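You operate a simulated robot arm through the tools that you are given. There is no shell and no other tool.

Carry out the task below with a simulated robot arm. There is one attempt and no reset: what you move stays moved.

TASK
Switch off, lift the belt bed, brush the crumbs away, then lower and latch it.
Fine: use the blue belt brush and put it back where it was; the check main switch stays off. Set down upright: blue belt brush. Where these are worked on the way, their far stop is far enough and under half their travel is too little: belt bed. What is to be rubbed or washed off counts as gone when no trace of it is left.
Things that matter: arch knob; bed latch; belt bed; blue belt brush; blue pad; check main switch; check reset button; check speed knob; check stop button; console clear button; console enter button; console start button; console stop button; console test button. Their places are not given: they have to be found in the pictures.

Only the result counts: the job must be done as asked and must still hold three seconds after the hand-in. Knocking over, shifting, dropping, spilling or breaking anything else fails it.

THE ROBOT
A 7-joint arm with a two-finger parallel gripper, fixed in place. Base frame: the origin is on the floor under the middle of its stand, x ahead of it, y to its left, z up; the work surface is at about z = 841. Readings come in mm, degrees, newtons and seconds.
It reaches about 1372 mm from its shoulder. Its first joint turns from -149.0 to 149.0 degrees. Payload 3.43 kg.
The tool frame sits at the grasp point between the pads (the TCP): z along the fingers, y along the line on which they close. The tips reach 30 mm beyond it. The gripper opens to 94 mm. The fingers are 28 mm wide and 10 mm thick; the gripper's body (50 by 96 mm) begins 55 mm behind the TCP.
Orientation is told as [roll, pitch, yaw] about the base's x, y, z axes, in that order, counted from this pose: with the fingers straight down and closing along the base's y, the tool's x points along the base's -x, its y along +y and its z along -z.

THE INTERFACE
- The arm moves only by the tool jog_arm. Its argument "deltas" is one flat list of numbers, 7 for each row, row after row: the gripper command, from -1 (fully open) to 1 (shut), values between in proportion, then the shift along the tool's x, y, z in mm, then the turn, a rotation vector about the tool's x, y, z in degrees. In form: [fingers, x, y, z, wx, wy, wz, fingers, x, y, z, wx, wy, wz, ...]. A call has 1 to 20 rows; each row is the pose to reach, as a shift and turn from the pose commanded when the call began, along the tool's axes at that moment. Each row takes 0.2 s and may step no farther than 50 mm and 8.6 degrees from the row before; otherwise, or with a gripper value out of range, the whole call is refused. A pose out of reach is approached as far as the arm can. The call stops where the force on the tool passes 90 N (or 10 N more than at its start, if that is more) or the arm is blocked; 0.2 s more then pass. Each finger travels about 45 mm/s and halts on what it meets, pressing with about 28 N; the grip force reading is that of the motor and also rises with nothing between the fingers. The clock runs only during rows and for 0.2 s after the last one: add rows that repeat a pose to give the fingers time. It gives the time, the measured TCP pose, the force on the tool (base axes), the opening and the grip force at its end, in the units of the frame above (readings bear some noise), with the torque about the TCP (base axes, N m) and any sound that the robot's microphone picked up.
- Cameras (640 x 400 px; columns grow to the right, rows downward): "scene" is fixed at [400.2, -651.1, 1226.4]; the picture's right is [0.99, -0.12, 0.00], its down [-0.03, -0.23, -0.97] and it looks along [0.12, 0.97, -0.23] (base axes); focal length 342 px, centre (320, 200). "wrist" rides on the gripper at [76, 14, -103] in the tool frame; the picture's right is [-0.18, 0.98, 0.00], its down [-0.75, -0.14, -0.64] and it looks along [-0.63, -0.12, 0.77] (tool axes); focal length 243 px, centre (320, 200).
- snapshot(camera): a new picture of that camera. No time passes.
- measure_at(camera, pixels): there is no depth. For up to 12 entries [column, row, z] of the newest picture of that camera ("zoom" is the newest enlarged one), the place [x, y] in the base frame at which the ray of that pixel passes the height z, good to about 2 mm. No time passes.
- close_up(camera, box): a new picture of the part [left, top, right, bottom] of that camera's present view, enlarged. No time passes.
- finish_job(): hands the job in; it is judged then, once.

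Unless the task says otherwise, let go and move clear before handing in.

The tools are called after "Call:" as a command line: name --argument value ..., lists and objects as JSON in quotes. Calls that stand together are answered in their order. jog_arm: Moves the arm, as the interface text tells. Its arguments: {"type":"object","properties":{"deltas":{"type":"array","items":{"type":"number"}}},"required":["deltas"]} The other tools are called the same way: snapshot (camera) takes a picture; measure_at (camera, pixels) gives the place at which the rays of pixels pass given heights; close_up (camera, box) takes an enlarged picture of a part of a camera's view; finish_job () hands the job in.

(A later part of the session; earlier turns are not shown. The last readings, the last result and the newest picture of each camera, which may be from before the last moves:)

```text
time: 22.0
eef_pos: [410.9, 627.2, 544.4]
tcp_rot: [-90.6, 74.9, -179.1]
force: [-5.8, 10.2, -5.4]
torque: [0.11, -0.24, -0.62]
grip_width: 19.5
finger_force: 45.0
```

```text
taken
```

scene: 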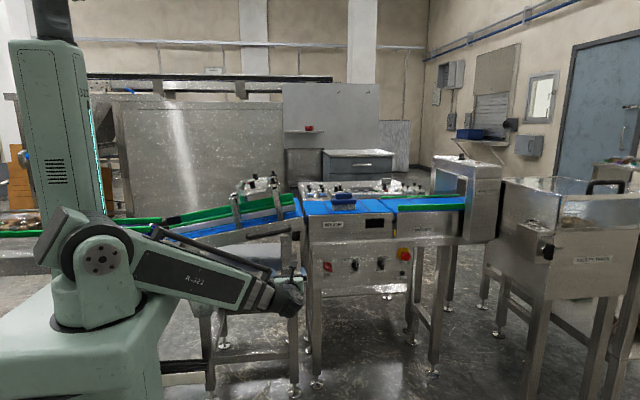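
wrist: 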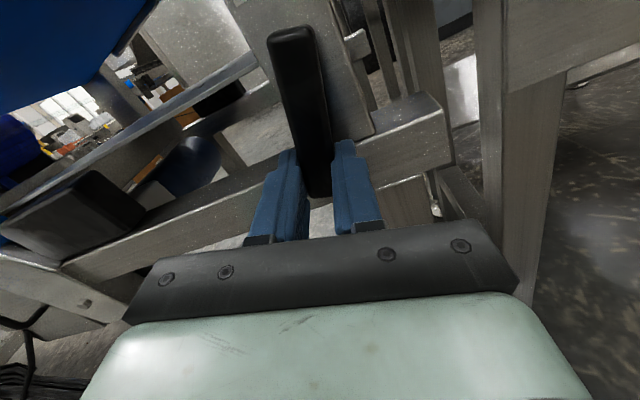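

The lever follows to the left with small forces, at φ≈15°. I'll continue the arc to about 60°.

Call:
jog_arm --deltas '[1, 0.5, -8.1, 0, 0, 0, 7.5, 1, 2.1, -16.05, 0, 0, 0, 15, 1, 4.7, -23.7, 0, 0, 0, 22.5, 1, 8.3, -31, 0, 0, 0, 30, 1, 12.8, -37.7, 0, 0, 0, 37.5, 1, 18.2, -43.8, 0, 0, 0, 45]'

Call:
snapshot --camera "wrist"

Call:
snapshot --camera "scene"

```text
time: 23.4
eef_pos: [374.6, 628.0, 572.6]
tcp_rot: [-90.0, 29.7, -179.0]
force: [37.2, 12.6, -4.2]
torque: [-0.6, 1.21, -0.94]
grip_width: 20.0
finger_force: 45.0
```

```text
taken
```

wrist: 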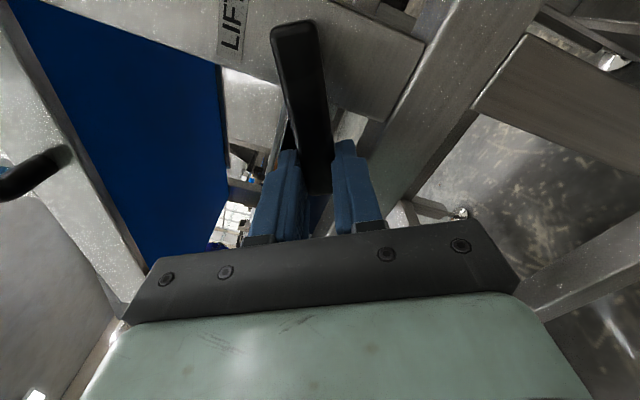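

```text
taken
```

scene: 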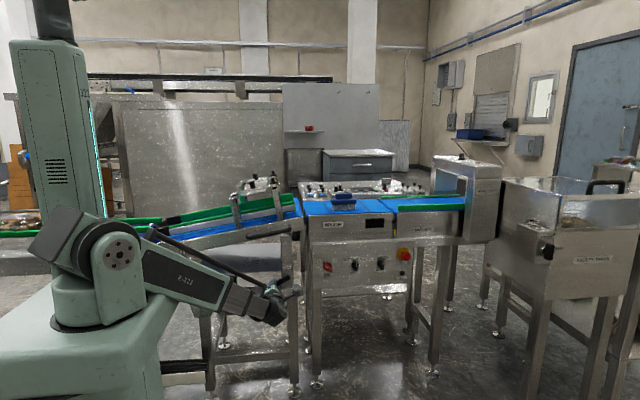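

The lever is now at about 60° and still moving with the gripper, with a moderate +37 N in x that suggests the pivot is slightly farther right. I'll continue to 90° with a small correction.

Call:
jog_arm --deltas '[1, 2.2, -7.1, 0, 0, 0, 7.5, 1, 3.8, -15, 0, 0, 0, 15, 1, 6.4, -22.7, 0, 0, 0, 22.5, 1, 10, -30, 0, 0, 0, 30]'

Call:
snapshot --camera "wrist"

Call:
close_up --camera "scene" --box '[220, 200, 320, 320]'

```text
time: 24.4
eef_pos: [365.1, 625.9, 601.6]
tcp_rot: [-89.7, 0.0, -178.6]
force: [14.8, -6.5, -37.2]
torque: [-0.07, 1.03, 0.37]
grip_width: 19.7
finger_force: 45.1
```

```text
taken
```

wrist: 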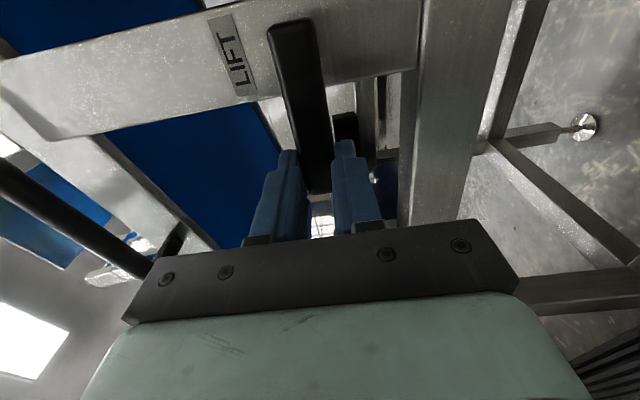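

```text
3.33 times, centred on (270, 260) of scene
```

zoom: 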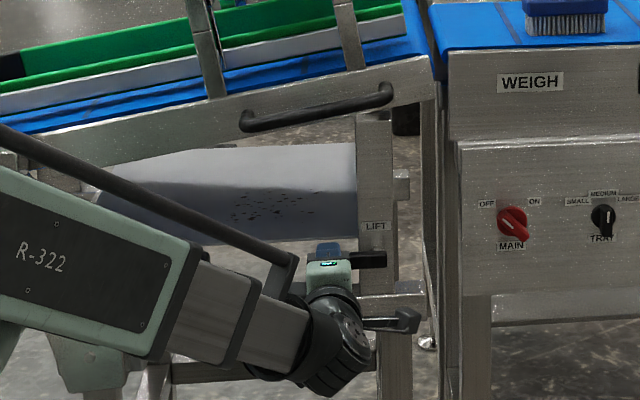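

The lever is now horizontal, pointing left, with 37 N of resistance downward. I'll nudge it a little further to see whether this is its stop.

Call:
jog_arm --deltas '[1, 0.2, -4, 0, 0, 0, 3.75, 1, 0.5, -8.1, 0, 0, 0, 7.5]'

Call:
close_up --camera "scene" --box '[260, 230, 320, 300]'

Call:
snapshot --camera "wrist"

```text
time: 25.0
eef_pos: [367.3, 627.7, 603.1]
tcp_rot: [-88.8, -7.1, -179.0]
force: [2.3, -6.4, -79.2]
torque: [-0.8, -1.38, 0.44]
grip_width: 21.4
finger_force: 44.9
```

```text
5.71 times, centred on (290, 265) of scene
```

zoom: 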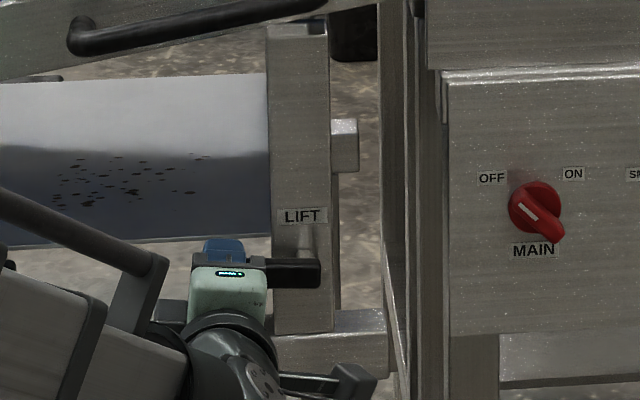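

```text
taken
```

wrist: 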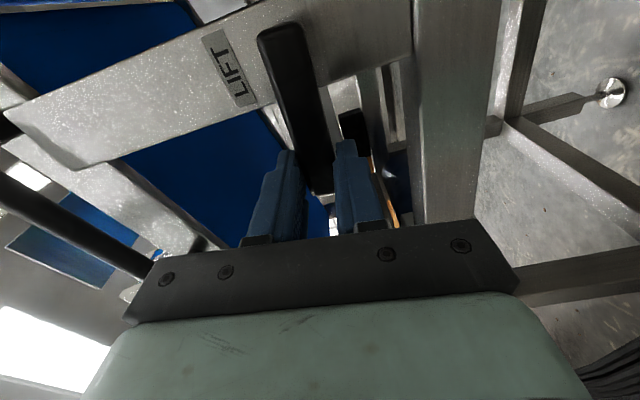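

The resistance jumped to 79 N for 2 mm of movement, so the lever is at its 90° stop. I'll ease back to the neutral pose, open and retreat.

Call:
jog_arm --deltas '[1, 0.3, 5.5, 0, 0, 0, -7.5, 0.5, 0.3, 5.5, 0, 0, 0, -7.5, 0, 0.3, 5.5, 0, 0, 0, -7.5, 0, 0.3, 5.5, 0, 0, 0, -7.5, 0, 0.3, 5.5, -30, 0, 0, -7.5, 0, 0.3, 5.5, -70, 0, 0, -7.5, 0, 0.3, 5.5, -110, 0, 0, -7.5, 0, 0.3, 5.5, -150, 0, 0, -7.5]'

Call:
snapshot --camera "wrist"

Call:
snapshot --camera "scene"

```text
time: 26.8
eef_pos: [369.6, 475.4, 606.5]
tcp_rot: [-90.2, 0.0, -178.6]
force: [0.3, -0.3, 0.0]
torque: [-0.02, 0.0, 0.01]
grip_width: 46.9
finger_force: 0.1
```

```text
taken
```

wrist: 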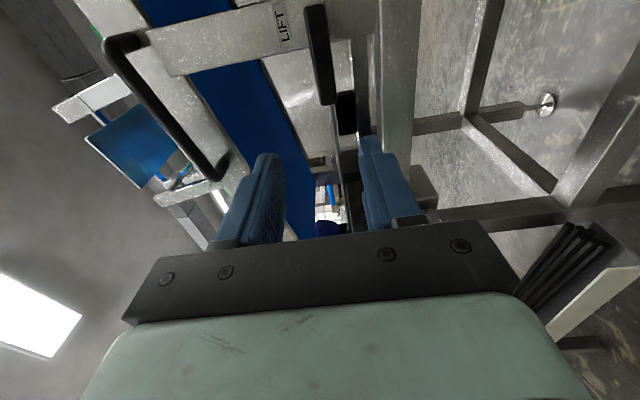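

```text
taken
```

scene: 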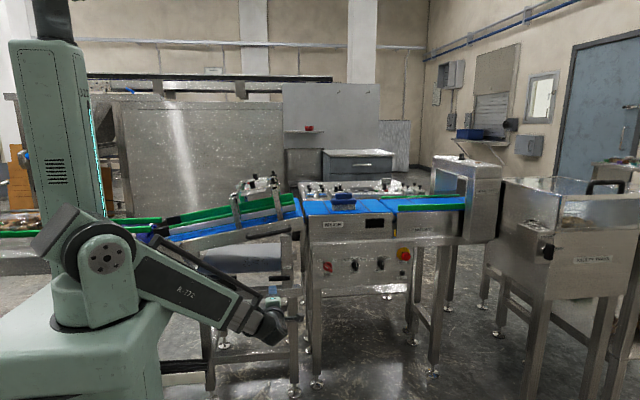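

The lever stays horizontal after release. Next is the handle bar, sloping about 12° from (275,654,775) to (440,654,811), so I'll rise to its height about 130 mm in front of it and align the jaws across it.

Call:
jog_arm --deltas '[0, -2, -38, 5, 0, 0, -2.4, 0, -4, -76, 15, 0, 0, -4.8, 0, -6, -114, 25, 0, 0, -7.2, 0, -8, -152, 35, 0, 0, -9.6, 0, -10, -187, 45, 0, 0, -12.3, 0, -10, -187, 45, 0, 0, -12.3]'

Call:
snapshot --camera "wrist"

Call:
close_up --camera "scene" --box '[140, 170, 320, 300]'

```text
time: 28.2
eef_pos: [369.3, 529.7, 790.1]
tcp_rot: [-90.2, 12.3, -178.5]
force: [-0.6, 0.5, -0.3]
torque: [-0.02, -0.01, -0.01]
grip_width: 47.0
finger_force: 0.1
out of reach, approached as far as the arm can: row 5, 6
```

```text
taken
```

wrist: 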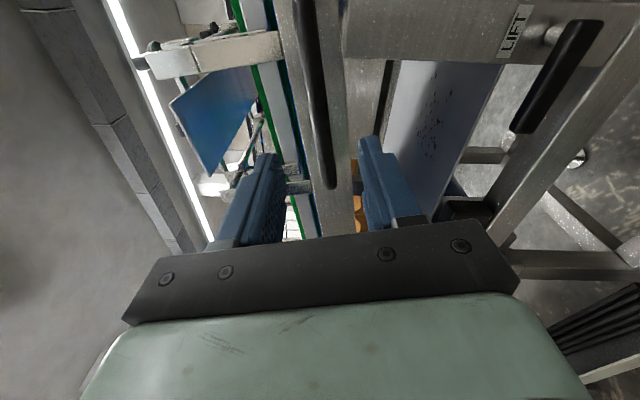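

```text
3.08 times, centred on (230, 235) of scene
```

zoom: 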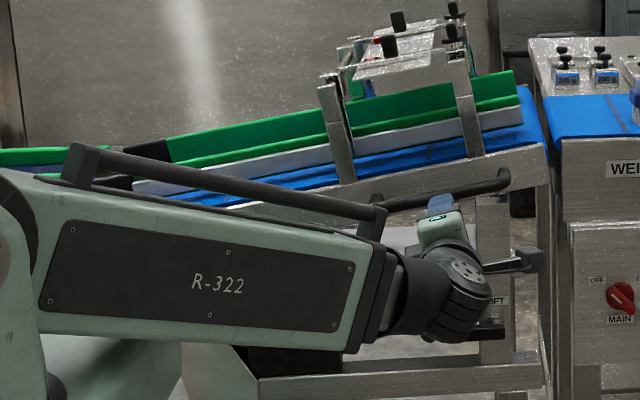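

The pose is close to what I asked (369, 530, 790), but the arm reports a reach limit there. I'll look at the whole scene to understand the arm's configuration before the lift.

Call:
snapshot --camera "scene"

Call:
measure_at --camera "wrist" --pixels '[[315, 80, 800], [315, 80, 795], [315, 80, 790], [325, 150, 800], [325, 150, 795], [325, 150, 790]]'

Call:
close_up --camera "wrist" --box '[220, 0, 420, 200]'

```text
taken
```

scene: 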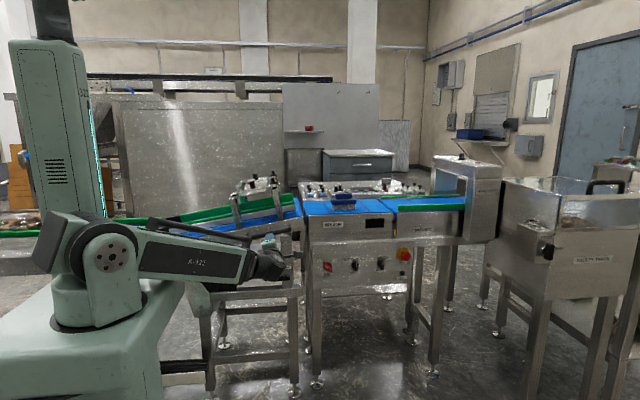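

```text
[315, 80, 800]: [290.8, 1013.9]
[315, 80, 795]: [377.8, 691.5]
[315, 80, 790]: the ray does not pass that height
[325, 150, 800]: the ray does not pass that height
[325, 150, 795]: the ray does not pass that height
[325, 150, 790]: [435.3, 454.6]
```

```text
2.00 times, centred on (320, 100) of wrist
```

zoom: 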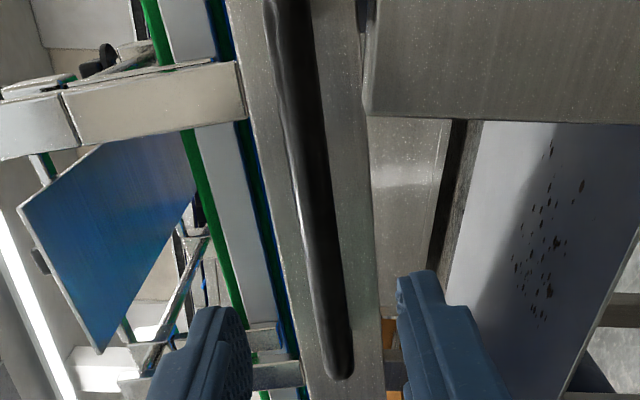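

The arm looks folded near its inner limit with the fingers horizontal. I'll tilt the fingers 45° downward and approach the bar from the upper front, which keeps the wrist farther out and lets the lower finger support the bar.

Call:
jog_arm --deltas '[0, 1.6, -16.7, 5, -7.5, 0, 0, 0, 3.2, -33.4, 10, -15, 0, 0, 0, 4.8, -50.1, 15, -22.5, 0, 0, 0, 6.4, -66.8, 20, -30, 0, 0, 0, 8, -83.5, 25, -37.5, 0, 0, 0, 9.6, -100.3, 30, -45, 0, 0, 0, 9.6, -100.3, 30, -45, 0, 0]'

Call:
snapshot --camera "wrist"

Call:
snapshot --camera "scene"

```text
time: 29.8
eef_pos: [391.0, 548.3, 786.1]
tcp_rot: [-65.0, 13.7, -178.2]
force: [-0.5, -0.4, 0.0]
torque: [0.0, -0.01, 0.0]
grip_width: 47.0
finger_force: 0.0
out of reach, approached as far as the arm can: row 1, 2, 3, 4, 5, 6, 7
```

```text
taken
```

wrist: 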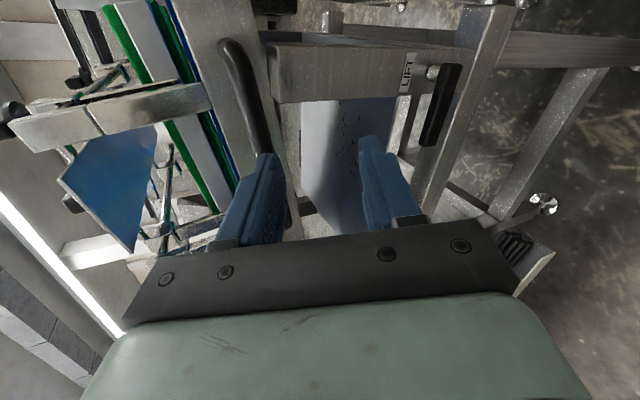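

```text
taken
```

scene: 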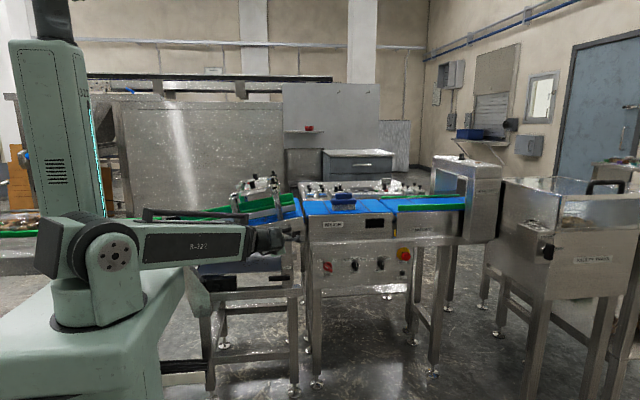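

The arm drifted to (391, 548, 786) and flagged every row, so a joint limit lies in this direction with the wrist rolled this way. I'll undo the tilt, then roll the wrist back toward the other family (tool x along −X), which I passed through freely at the beginning.

Call:
jog_arm --deltas '[0, 0, 0, -10, 8, 0, 0, 0, 0, 0, -20, 16, 0, 0, 0, 0, 0, -30, 24, 0, 0, 0, 0, 0, -30, 24, 0, 0]'

```text
time: 30.8
eef_pos: [388.3, 521.6, 799.2]
tcp_rot: [-89.1, 13.8, -178.3]
force: [0.2, 0.6, 0.3]
torque: [0.04, -0.01, -0.04]
grip_width: 46.8
finger_force: 0.1
out of reach, approached as far as the arm can: row 1
```

The pose is free again at (388, 522, 799) with the fingers along +y. I'll roll the wrist back by about 166° to the tool-x = −X side, keeping clear in front of the handle.

Call:
jog_arm --deltas '[0, 3, 0, 0, 0, 0, -8.3, 0, 6, 0, 0, 0, 0, -16.6, 0, 9, 0, 0, 0, 0, -24.9, 0, 12, 0, 0, 0, 0, -33.2, 0, 15, 0, 0, 0, 0, -41.5, 0, 18, 0, 0, 0, 0, -49.8, 0, 20, 0, 0, 0, 0, -58.1, 0, 20, 0, 0, 0, 0, -66.4, 0, 20, 0, 0, 0, 0, -74.7, 0, 20, 0, 0, 0, 0, -83, 0, 20, 0, 0, 0, 0, -91.3, 0, 20, 0, 0, 0, 0, -99.6, 0, 20, 0, 0, 0, 0, -107.9, 0, 20, 0, 0, 0, 0, -116.2, 0, 20, 0, 0, 0, 0, -124.5, 0, 20, 0, 0, 0, 0, -132.8, 0, 20, 0, 0, 0, 0, -141.1, 0, 20, 0, 0, 0, 0, -149.4, 0, 20, 0, 0, 0, 0, -157.7, 0, 20, 0, 0, 0, 0, -166]'

Call:
snapshot --camera "wrist"

Call:
snapshot --camera "scene"

```text
time: 35.0
eef_pos: [407.0, 520.4, 803.1]
tcp_rot: [89.2, 0.0, 1.6]
force: [0.6, -0.9, 0.2]
torque: [0.0, -0.01, 0.0]
grip_width: 46.9
finger_force: 0.0
```

```text
taken
```

wrist: 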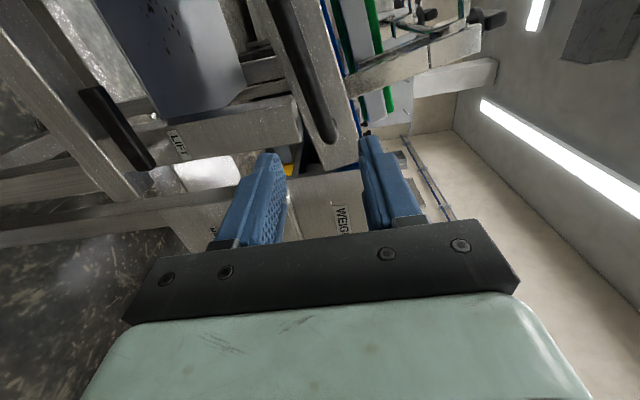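

```text
taken
```

scene: 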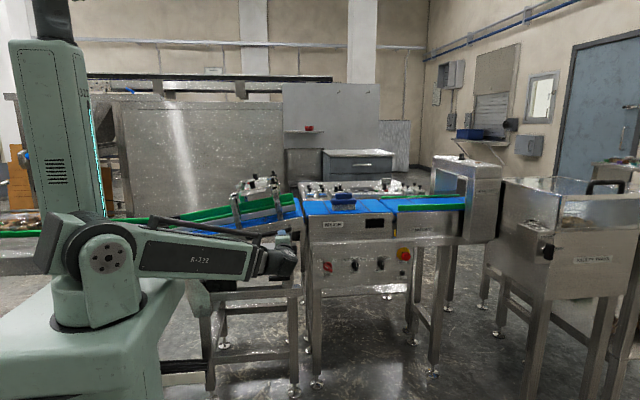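

The wrist rolled back cleanly to rot [89, 0, 2] at (407, 520, 803). I'll align to the bar slope while shifting up and left, then tilt the fingers down.

Call:
jog_arm --deltas '[0, 11, 18, 5, 0, 0, -4, 0, 22, 36, 10, 0, 0, -8, 0, 33, 54, 15, 0, 0, -12.3, 0, 45, 72, 20, 0, 0, -12.3, 0, 45, 72, 20, 0, 0, -12.3]'

```text
time: 36.2
eef_pos: [381.1, 559.3, 869.1]
tcp_rot: [89.1, -12.2, 1.7]
force: [-0.6, 0.5, -0.3]
torque: [-0.01, -0.01, -0.01]
grip_width: 47.0
finger_force: 0.0
out of reach, approached as far as the arm can: row 2, 3, 4, 5
```

The limits fit a minimum wrist distance from the shoulder, and tilting the fingers down increases that distance. I'll tilt 45° now and slide to a pre-grasp about 120 mm up and out from the bar.

Call:
jog_arm --deltas '[0, 0, 0, 5, 7.5, 0, 0, 0, 0, 0, 10, 15, 0, 0, 0, 5, 3, 10, 22.5, 0, 0, 0, 10, 7, 10, 30, 0, 0, 0, 15, 10, 10, 37.5, 0, 0, 0, 21.5, 14, 10, 45, 0, 0, 0, 21.5, 14, 10, 45, 0, 0]'

Call:
snapshot --camera "wrist"

Call:
close_up --camera "wrist" --box '[200, 0, 440, 180]'

Call:
snapshot --camera "scene"

```text
time: 37.8
eef_pos: [353.7, 567.3, 877.5]
tcp_rot: [43.9, -12.0, 1.8]
force: [-0.2, -0.4, 0.3]
torque: [0.04, 0.05, 0.01]
grip_width: 47.2
finger_force: 0.1
out of reach, approached as far as the arm can: row 1, 2, 3, 4, 5
```

```text
taken
```

wrist: 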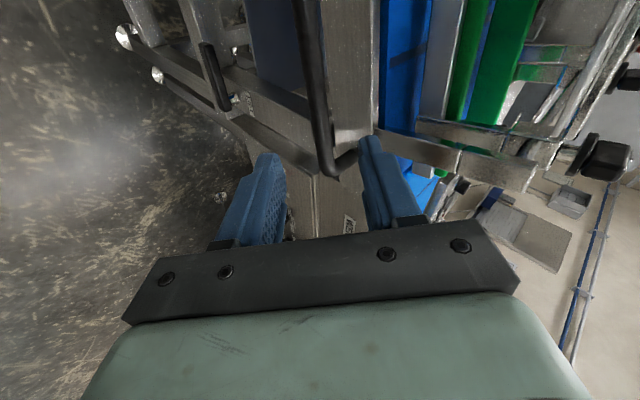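

```text
2.22 times, centred on (320, 90) of wrist
```

zoom: 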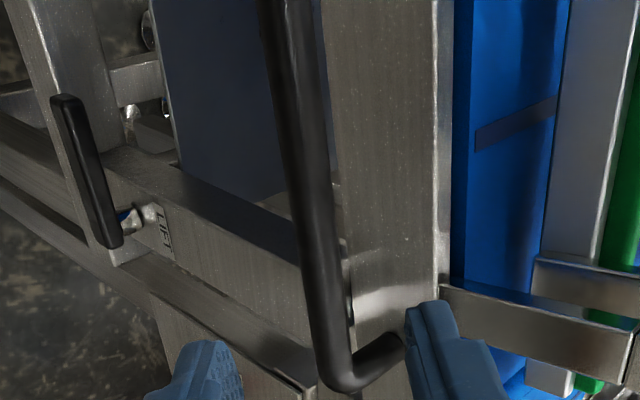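

```text
taken
```

scene: 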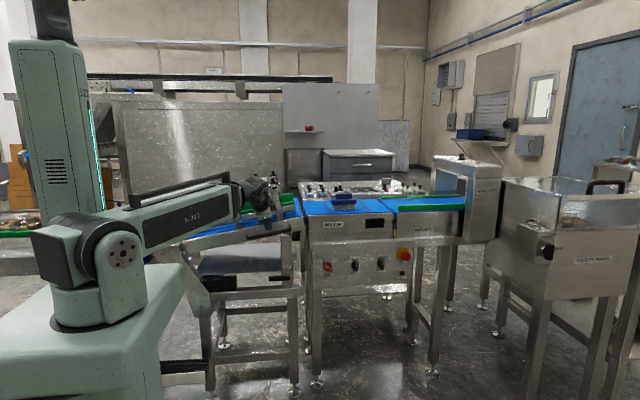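

The bar passes almost centrally between the fingers, at about column 319 near row 108. I'll check its height with measurements from this new angle.

Call:
measure_at --camera "wrist" --pixels '[[329, 166, 800], [329, 166, 811], [329, 166, 820], [318.6, 108, 780], [318.6, 108, 790], [318.6, 108, 800], [308, 30, 770], [308, 30, 780], [308, 30, 790]]'

Call:
measure_at --camera "scene" --pixels '[[290, 227, 800], [290, 227, 811], [290, 227, 820]]'

```text
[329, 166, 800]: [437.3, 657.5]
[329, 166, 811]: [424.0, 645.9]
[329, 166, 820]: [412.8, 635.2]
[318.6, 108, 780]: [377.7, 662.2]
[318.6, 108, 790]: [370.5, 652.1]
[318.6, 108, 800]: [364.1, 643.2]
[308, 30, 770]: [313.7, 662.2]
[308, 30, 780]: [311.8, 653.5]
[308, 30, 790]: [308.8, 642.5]
```

```text
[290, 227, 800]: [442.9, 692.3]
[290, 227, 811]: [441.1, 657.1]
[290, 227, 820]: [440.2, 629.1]
```

The bar centre resolves to about (357, 649, 793) with a diameter of roughly 16 mm. I'll narrow the opening to 36 mm so the rear finger fits in the gap to the side plate, and advance 65 mm along the fingers.

Call:
jog_arm --deltas '[0.234, 0, -1, 22, 0, 0, 0, 0.234, 0, -1, 44, 0, 0, 0, 0.234, 0, -1, 65, 0, 0, 0, 0.234, 0, -1, 65, 0, 0, 0]'

Call:
snapshot --camera "wrist"

Call:
close_up --camera "wrist" --box '[240, 60, 400, 200]'

Call:
close_up --camera "scene" --box '[220, 170, 320, 250]'

```text
time: 38.8
eef_pos: [362.8, 613.5, 832.8]
tcp_rot: [44.0, -12.1, 1.7]
force: [-0.4, 0.3, -0.6]
torque: [-0.03, -0.03, 0.01]
grip_width: 36.1
finger_force: 0.0
```

```text
taken
```

wrist: 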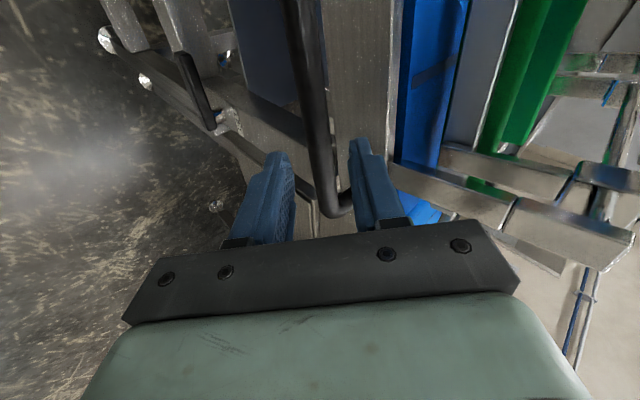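

```text
2.86 times, centred on (320, 130) of wrist
```

zoom: 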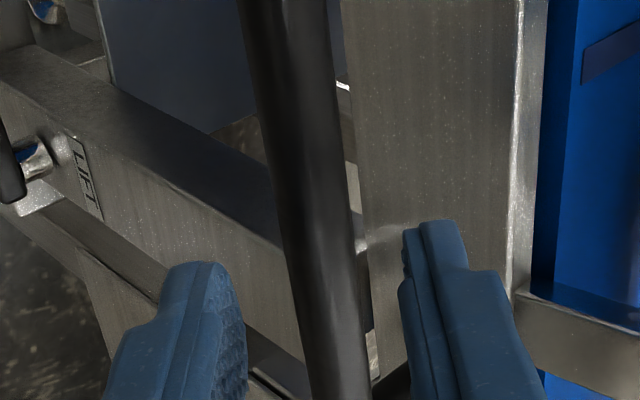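

```text
5.00 times, centred on (270, 210) of scene
```

zoom: 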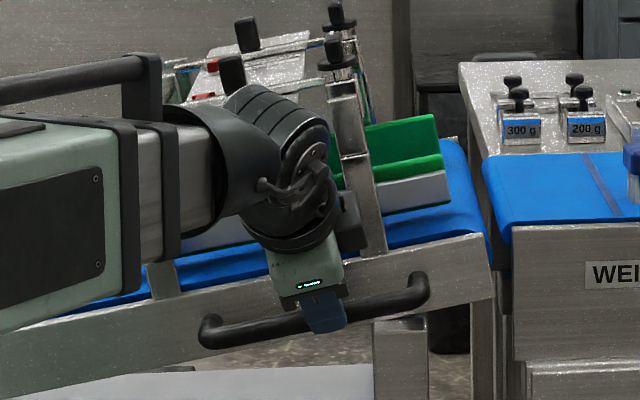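

The bar sits about 2 mm left of the jaw centre and 53 mm ahead of the TCP. I'll correct that, advance 41 mm and close on it.

Call:
jog_arm --deltas '[0.234, 0, -2, 21, 0, 0, 0, 0.234, 0, -2, 41, 0, 0, 0, 0.5, 0, -2, 41, 0, 0, 0, 1, 0, -2, 41, 0, 0, 0, 1, 0, -2, 41, 0, 0, 0, 1, 0, -2, 41, 0, 0, 0]'

Call:
snapshot --camera "wrist"

Call:
close_up --camera "scene" --box '[220, 170, 320, 250]'

```text
time: 40.2
eef_pos: [367.3, 643.7, 801.1]
tcp_rot: [44.7, -12.0, 1.3]
force: [-10.9, 36.7, 30.8]
torque: [0.56, 1.15, -0.43]
grip_width: 18.7
finger_force: 44.7
```

```text
taken
```

wrist: 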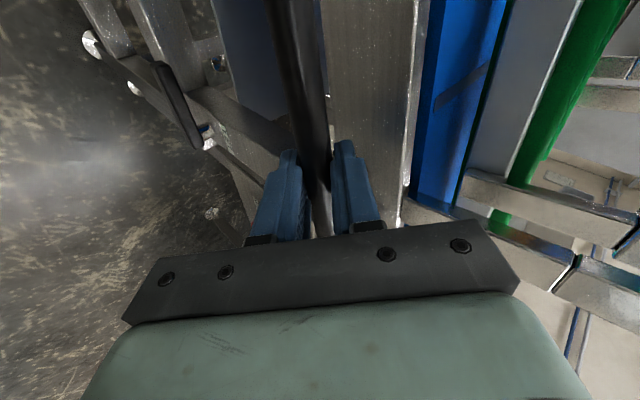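

```text
5.00 times, centred on (270, 210) of scene
```

zoom: 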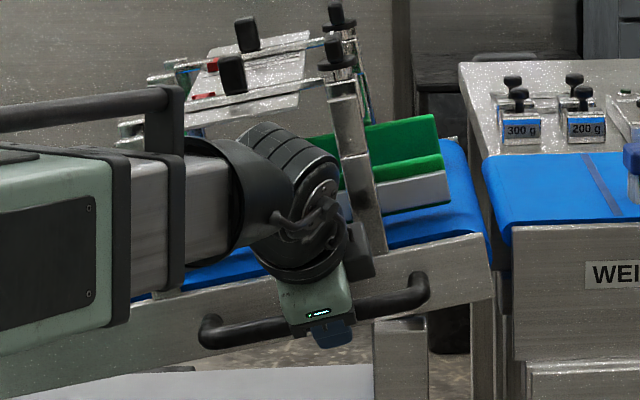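

The bar is gripped at 18.7 mm, with a mild pull suggesting I'm about 2 mm low. I'll start lifting 5° along an arc about the hinge near (−51, 720), turning with the bed, and read the forces.

Call:
jog_arm --deltas '[1, 0, 2, 0, 0, 0, 0, 1, -0.2, 8.5, -6.6, 0, -0.89, -0.88, 1, -0.1, 15, -13.2, 0, -1.78, -1.76, 1, 0.1, 21.5, -19.8, 0, -2.67, -2.64, 1, 0.6, 28.1, -26.3, 0, -3.56, -3.52]'

Call:
close_up --camera "scene" --box '[140, 160, 340, 300]'

```text
time: 41.4
eef_pos: [359.1, 643.3, 837.9]
tcp_rot: [44.1, -17.2, 1.7]
force: [7.7, 30.8, -4.7]
torque: [0.48, 0.73, -0.98]
grip_width: 18.6
finger_force: 44.6
```

```text
2.86 times, centred on (240, 230) of scene
```

zoom: 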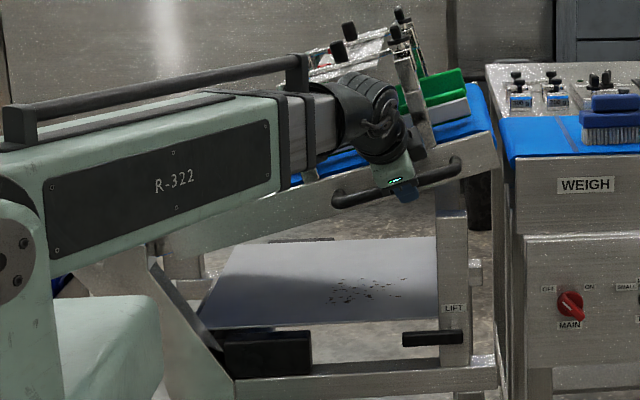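

The bed rises with the bar and the load on the tool is only a few newtons. I'll continue another 15° along the same arc.

Call:
jog_arm --deltas '[1, -0.1, 15.6, -15.8, 0, -2.13, -2.11, 1, 1.0, 31.3, -31.6, 0, -4.27, -4.22, 1, 3.3, 46.8, -47.4, 0, -6.4, -6.33, 1, 6.7, 62.3, -63.0, 0, -8.53, -8.44, 1, 11.2, 77.6, -78.5, 0, -10.67, -10.55]'

Call:
close_up --camera "scene" --box '[120, 120, 340, 300]'

```text
time: 42.6
eef_pos: [314.1, 641.4, 941.1]
tcp_rot: [44.0, -32.1, 1.9]
force: [-0.1, 7.1, 0.0]
torque: [0.7, 0.99, -0.55]
grip_width: 18.5
finger_force: 45.0
```

```text
2.22 times, centred on (230, 210) of scene
```

zoom: 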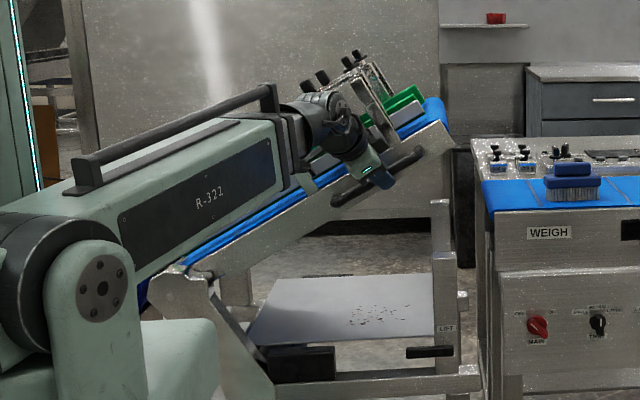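

The bed is about 20° up, the grip is steady and the forces are near zero, so it is balanced. I'll repeat the same 15° step.

Call:
jog_arm --deltas '[1, -0.1, 15.6, -15.8, 0, -2.13, -2.11, 1, 1.0, 31.3, -31.6, 0, -4.27, -4.22, 1, 3.3, 46.8, -47.4, 0, -6.4, -6.33, 1, 6.7, 62.3, -63.0, 0, -8.53, -8.44, 1, 11.2, 77.6, -78.5, 0, -10.67, -10.55]'

Call:
close_up --camera "scene" --box '[120, 100, 340, 300]'

Call:
snapshot --camera "wrist"

```text
time: 43.8
eef_pos: [245.5, 640.9, 1031.3]
tcp_rot: [44.0, -46.9, 2.2]
force: [-11.8, 22.4, 3.5]
torque: [0.31, 1.77, 0.34]
grip_width: 18.7
finger_force: 44.9
```

```text
2.00 times, centred on (230, 200) of scene
```

zoom: 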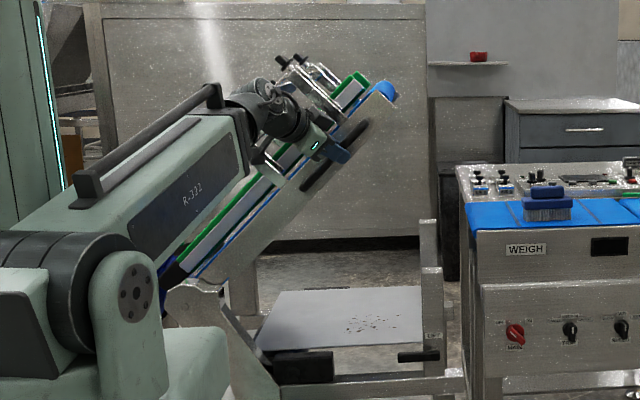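

```text
taken
```

wrist: 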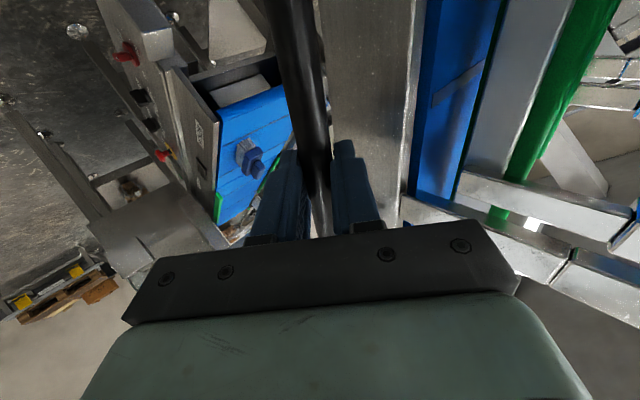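

The bed is now about 35° above its rest position with still-low forces and no stop felt. I'll go another 9° and watch for the far stop.

Call:
jog_arm --deltas '[1, -0.1, 15.6, -15.8, 0, -2.13, -2.11, 1, 1.0, 31.3, -31.6, 0, -4.27, -4.22, 1, 3.3, 46.8, -47.4, 0, -6.4, -6.33]'

Call:
close_up --camera "scene" --box '[120, 80, 340, 300]'

```text
time: 44.6
eef_pos: [198.6, 638.7, 1069.7]
tcp_rot: [43.1, -56.2, 2.7]
force: [20.5, 23.6, -11.9]
torque: [0.73, 0.91, -0.62]
grip_width: 18.7
finger_force: 45.5
```

```text
1.82 times, centred on (230, 190) of scene
```

zoom: 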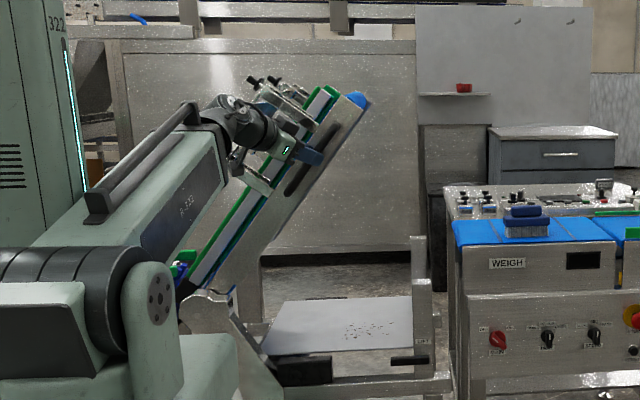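

The resistance is now about 24 N along the path, at 44° of lift. I'll try 5° more to find out whether this is the stop.

Call:
jog_arm --deltas '[1, -0.1, 7.8, -7.9, 0, -1.07, -1.05, 1, -0.1, 15.6, -15.8, 0, -2.13, -2.11, 1, 0.6, 26.1, -26.4, 0, -3.56, -3.52]'

Call:
close_up --camera "scene" --box '[120, 80, 340, 300]'

```text
time: 45.4
eef_pos: [161.3, 638.4, 1092.4]
tcp_rot: [43.5, -61.3, 2.7]
force: [-0.5, -0.7, -0.1]
torque: [-0.02, 0.0, 0.02]
grip_width: 0.0
finger_force: 32.5
```

```text
1.82 times, centred on (230, 190) of scene
```

zoom: 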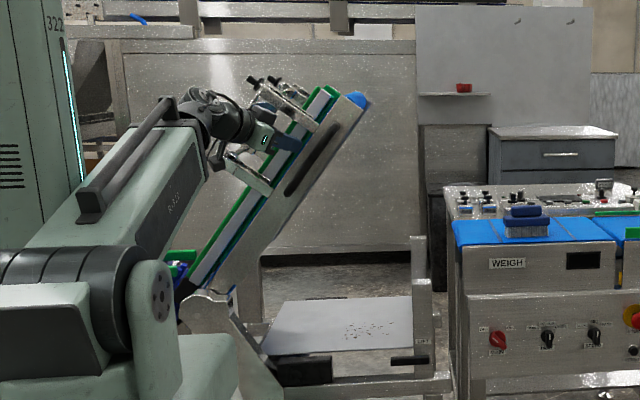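

The jaws slid off the bar because the bed had reached its stop at about 45° of lift, and the bed is holding itself up at the same place as before. I'll back the gripper away upward and toward me while undoing its pitch.

Call:
jog_arm --deltas '[1, -7.8, -0.3, -6.2, 0, 4.9, 4.7, 1, -15.6, -0.6, -12.3, 0, 9.8, 9.4, 1, -23.4, -0.9, -18.5, 0, 14.7, 14.1, 1, -31.2, -1.2, -24.6, 0, 19.6, 18.8, 1, -39, -1.4, -30.8, 0, 24.5, 23.5, 1, -46.8, -1.7, -36.9, 0, 29.4, 28.2, 1, -54.6, -2, -43.1, 0, 34.3, 32.9, 1, -62.4, -2.3, -49.2, 0, 39.2, 37.6, 1, -70.2, -2.6, -55.4, 0, 44.1, 42.3]'

Call:
snapshot --camera "scene"

Call:
snapshot --camera "wrist"

```text
time: 47.4
eef_pos: [167.8, 597.6, 1171.1]
tcp_rot: [43.5, 0.1, 2.5]
force: [0.4, -0.8, 0.0]
torque: [-0.02, 0.01, -0.01]
grip_width: 0.2
finger_force: 33.4
```

```text
taken
```

scene: 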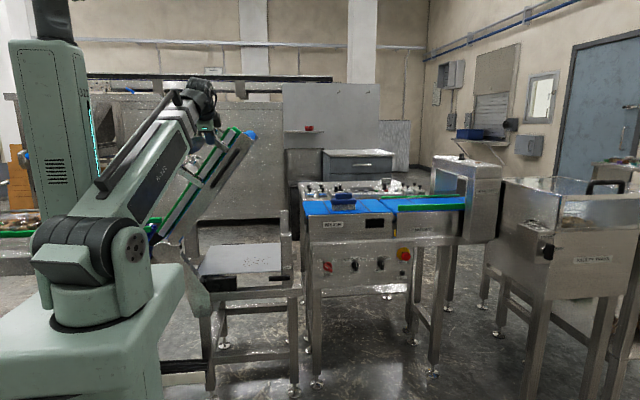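

```text
taken
```

wrist: 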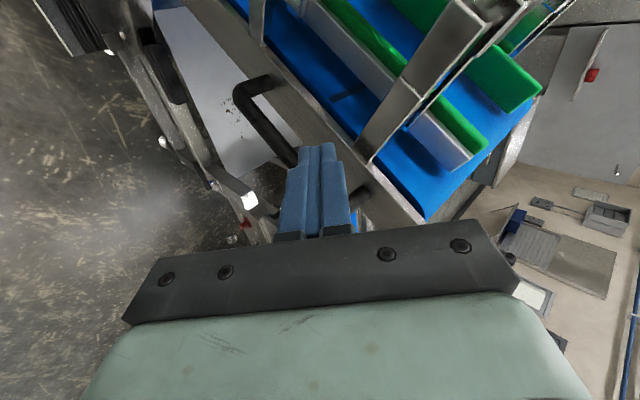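

The bed stays raised and the gripper is clear at (168, 598, 1171). I'll move right toward the weigh belt, tilting the fingers to straight down on the way.

Call:
jog_arm --deltas '[0, -40, 1, -5, 6.2, 0, 0, 0, -80, 2, -10, 12.4, 0, 0, 0, -120, 3, -15, 18.6, 0, 0, 0, -160, 4, -20, 24.9, 0, 0, 0, -200, 4.5, -25, 31.1, 0, 0, 0, -240, 5, -30, 37.3, 0, 0, 0, -280, 6, -35, 43.5, 0, 0, 0, -280, 6, -35, 43.5, 0, 0]'

```text
time: 49.2
eef_pos: [457.6, 602.6, 1172.8]
tcp_rot: [1.7, -1.3, 2.3]
force: [0.2, 0.3, -0.5]
torque: [0.03, 0.03, 0.03]
grip_width: 47.3
finger_force: 0.1
out of reach, approached as far as the arm can: row 7, 8
```

The gripper points nearly straight down at (458, 603, 1173), with only a tiny shortfall. I'll travel to above the brush, around (680, 785, 1050), and level the tool.

Call:
jog_arm --deltas '[-0.5, -32.7, 24.7, 17.6, 0.2, 0.2, 0.3, -1, -65.4, 49.4, 35.1, 0.5, 0.4, 0.7, -1, -98.1, 74.1, 52.7, 0.7, 0.6, 1.0, -1, -130.9, 98.9, 70.3, 1.0, 0.7, 1.3, -1, -163.6, 123.6, 87.9, 1.2, 0.9, 1.6, -1, -196.3, 148.3, 105.4, 1.5, 1.1, 2.0, -1, -229, 173, 123, 1.7, 1.3, 2.3, -1, -229, 173, 123, 1.7, 1.3, 2.3]'

Call:
snapshot --camera "wrist"

Call:
snapshot --camera "scene"

```text
time: 51.0
eef_pos: [680.8, 786.2, 1051.4]
tcp_rot: [-1.6, 1.2, 0.0]
force: [0.9, -0.1, 0.7]
torque: [0.02, -0.01, -0.01]
grip_width: 94.4
finger_force: 0.1
```

```text
taken
```

wrist: 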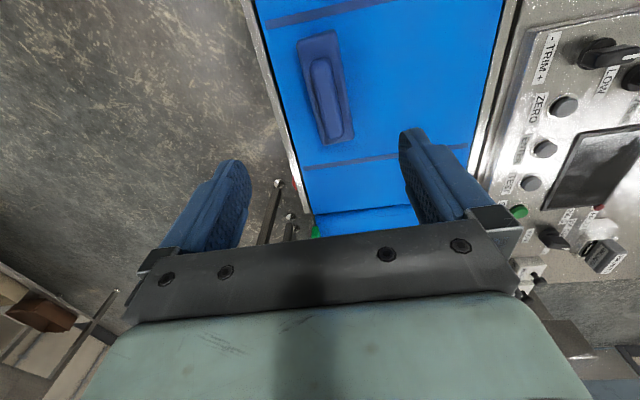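

```text
taken
```

scene: 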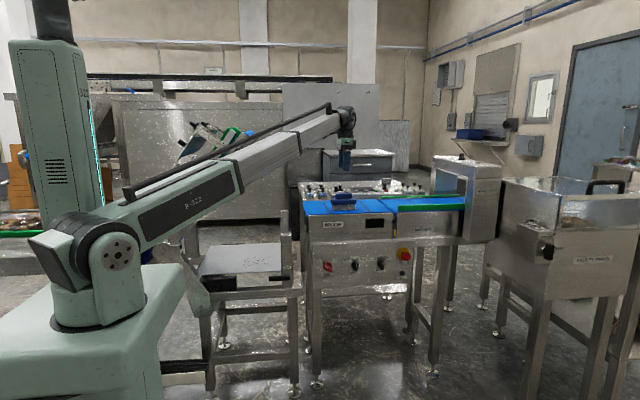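

The gripper is over the belt at (681, 786, 1051), and the brush is visible at (325,88) with its top grip ridge. I'll enlarge it to find its exact position and angle.

Call:
close_up --camera "wrist" --box '[250, 10, 410, 170]'

Call:
close_up --camera "scene" --box '[310, 180, 390, 230]'

```text
2.50 times, centred on (330, 90) of wrist
```

zoom: 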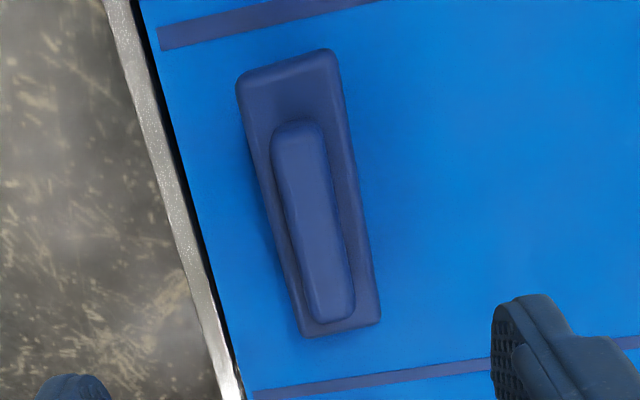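

```text
8.00 times, centred on (350, 205) of scene
```

zoom: 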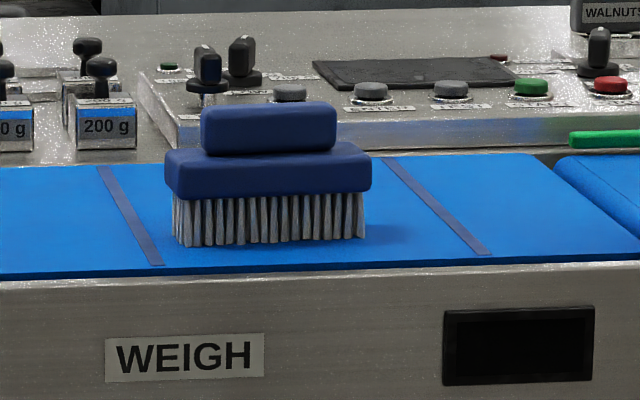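

The brush is a bristle block about 111 mm long with a 74 mm top ridge, standing roughly 80 mm tall on the belt. I'll measure its position at the belt and ridge heights from both cameras.

Call:
measure_at --camera "scene" --pixels '[[343.5, 210.4, 835], [343.5, 210.4, 841], [332, 210.5, 841], [355.6, 209.5, 841], [343.5, 188, 910], [343.5, 188, 915], [343.5, 188, 920]]'

Call:
measure_at --camera "wrist" --pixels '[[326.8, 98, 905], [326.8, 98, 915], [326.8, 98, 920], [321, 61, 915], [332.8, 136, 915], [317, 36, 890], [338, 142, 890], [301, 24, 841], [328, 96, 890]]'

```text
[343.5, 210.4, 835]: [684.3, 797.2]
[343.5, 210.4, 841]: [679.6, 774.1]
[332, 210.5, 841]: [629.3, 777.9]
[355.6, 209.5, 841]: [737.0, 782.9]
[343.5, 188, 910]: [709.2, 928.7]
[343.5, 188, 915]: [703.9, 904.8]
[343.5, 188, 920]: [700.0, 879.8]
```

```text
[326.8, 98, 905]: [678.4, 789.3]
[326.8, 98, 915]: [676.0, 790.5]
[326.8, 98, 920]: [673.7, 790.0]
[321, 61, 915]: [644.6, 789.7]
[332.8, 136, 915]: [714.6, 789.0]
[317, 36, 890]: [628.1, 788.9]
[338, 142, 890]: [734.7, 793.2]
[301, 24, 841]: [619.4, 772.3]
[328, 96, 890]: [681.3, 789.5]
```

The brush is centred near (680.5, 790) with its long axis along x, and I estimate the ridge at z≈890–910. I'll level the tool, centre over it with a 47 mm opening, and descend to leave the tips about 20 mm above the ridge.

Call:
jog_arm --deltas '[-0.5, 0, 1, 20, -0.5, -0.4, 0, -0.2, 0, 3, 45, -1.6, -1.2, 0, 0, 0, 4, 70, -1.6, -1.2, 0, 0, 0, 4, 90, -1.6, -1.2, 0, 0, 0, 4, 90, -1.6, -1.2, 0]'

Call:
snapshot --camera "wrist"

Call:
close_up --camera "scene" --box '[310, 160, 390, 220]'

```text
time: 52.2
eef_pos: [677.7, 784.7, 961.0]
tcp_rot: [0.1, 0.0, 0.0]
force: [-0.4, 0.5, 0.0]
torque: [-0.03, -0.03, 0.02]
grip_width: 46.7
finger_force: 0.2
```

```text
taken
```

wrist: 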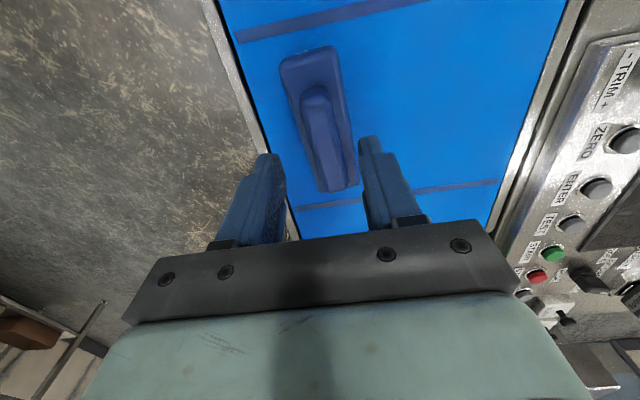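

```text
6.67 times, centred on (350, 190) of scene
```

zoom: 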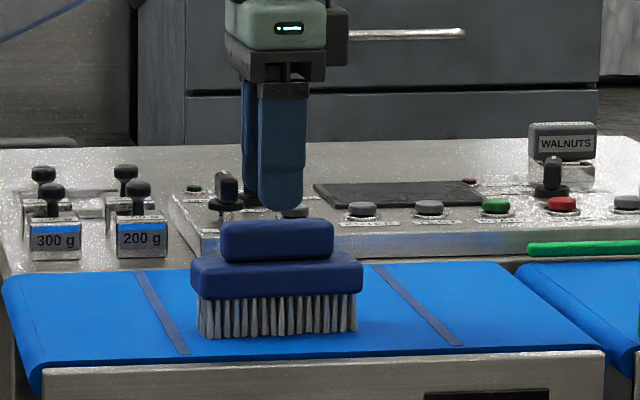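

The fingertips are about 18 mm above the ridge top (z≈912). I'll zoom the wrist view to refine the sideways alignment.

Call:
close_up --camera "wrist" --box '[240, 30, 400, 210]'

Call:
measure_at --camera "wrist" --pixels '[[316, 92, 912], [334, 182, 912], [322, 130, 912], [305, 58, 890], [340, 190, 890]]'

```text
2.22 times, centred on (320, 120) of wrist
```

zoom: 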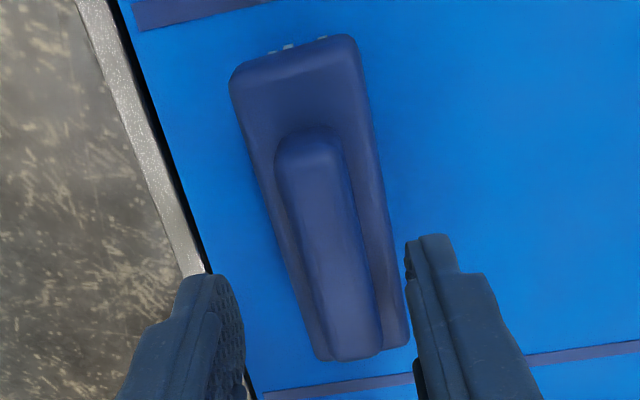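

```text
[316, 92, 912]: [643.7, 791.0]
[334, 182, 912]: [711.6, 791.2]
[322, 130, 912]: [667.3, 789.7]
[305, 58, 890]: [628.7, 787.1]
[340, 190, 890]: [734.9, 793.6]
```

The ridge line is parallel to x at y≈790.5, about 4 mm to the +y side of the tool axis. I'll correct that, descend so the tips end just above the block top, and close gently.

Call:
jog_arm --deltas '[0, -2, 4, 18, 0, 0, 0, 0, -2, 4, 36, 0, 0, 0, 0, -2, 4, 36, 0, 0, 0]'

Call:
snapshot --camera "wrist"

Call:
close_up --camera "scene" --box '[310, 160, 390, 220]'

```text
time: 53.0
eef_pos: [679.0, 790.9, 925.4]
tcp_rot: [0.0, -0.1, 0.0]
force: [0.1, 0.1, 0.1]
torque: [-0.02, 0.02, 0.02]
grip_width: 47.1
finger_force: 0.1
```

```text
taken
```

wrist: 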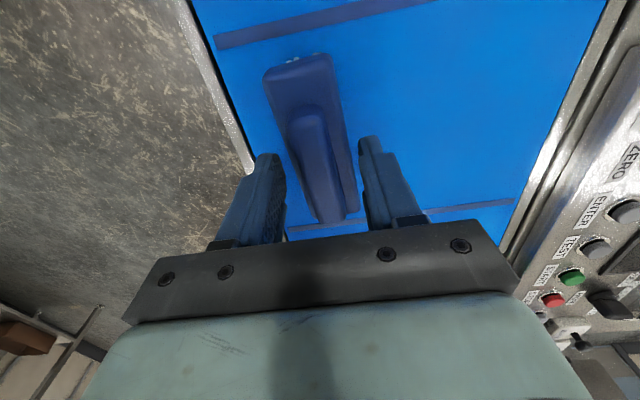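

```text
6.67 times, centred on (350, 190) of scene
```

zoom: 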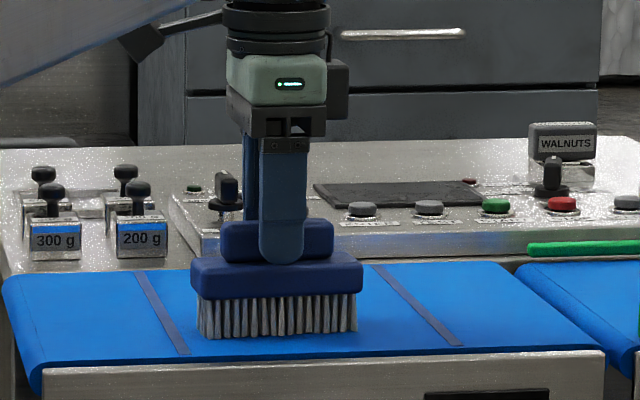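

The fingers straddle the ridge at TCP (679.0, 790.9, 925.4), with the tips just above the block. I'll close and note this pose for the return.

Call:
jog_arm --deltas '[0.4, 0, 0, 0, 0, 0, 0, 0.7, 0, 0, 0, 0, 0, 0, 1, 0, 0, 0, 0, 0, 0, 1, 0, 0, 0, 0, 0, 0, 1, 0, 0, 0, 0, 0, 0]'

Call:
close_up --camera "scene" --box '[310, 160, 390, 220]'

```text
time: 54.2
eef_pos: [680.0, 791.0, 926.6]
tcp_rot: [0.0, 0.0, 0.0]
force: [0.5, -0.8, 0.2]
torque: [-0.03, -0.03, -0.05]
grip_width: 19.4
finger_force: 28.5
```

```text
6.67 times, centred on (350, 190) of scene
```

zoom: 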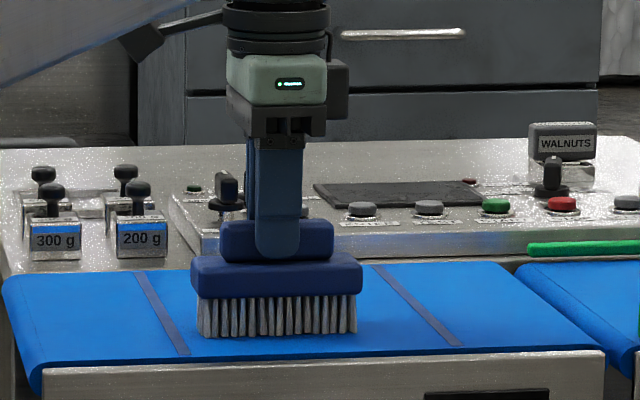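

The brush is held, 19.4 mm wide, and did not shift. Before carrying it I'll look at the raised bed and the posts, to plan a clear path for the boom and the brush.

Call:
close_up --camera "scene" --box '[140, 100, 320, 220]'

Call:
close_up --camera "scene" --box '[190, 200, 320, 310]'

Call:
snapshot --camera "scene"

```text
3.33 times, centred on (230, 160) of scene
```

zoom: 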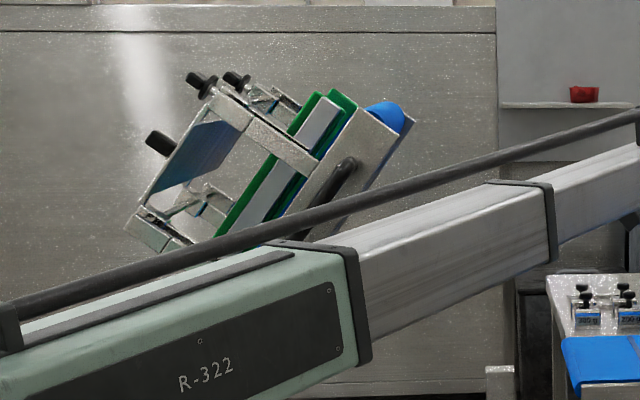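

```text
3.64 times, centred on (255, 255) of scene
```

zoom: 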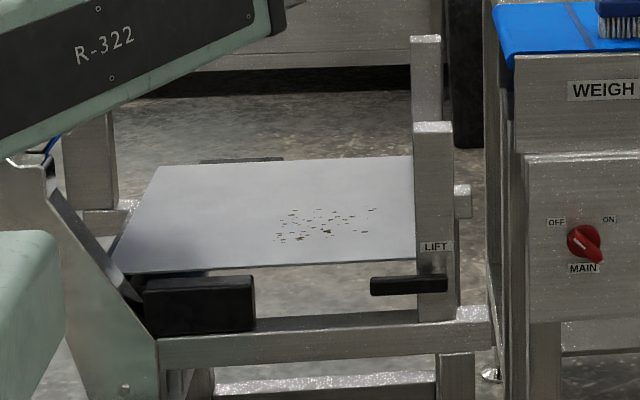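

```text
taken
```

scene: 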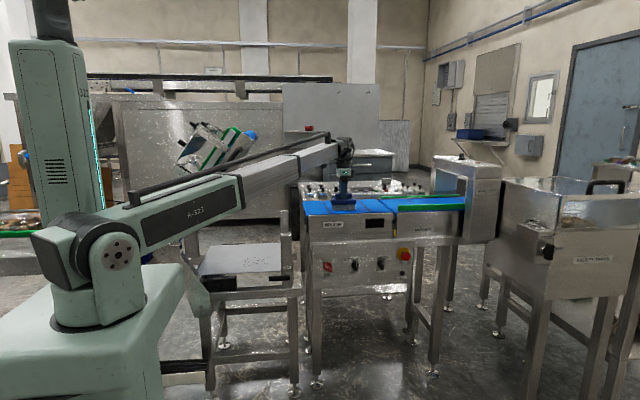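

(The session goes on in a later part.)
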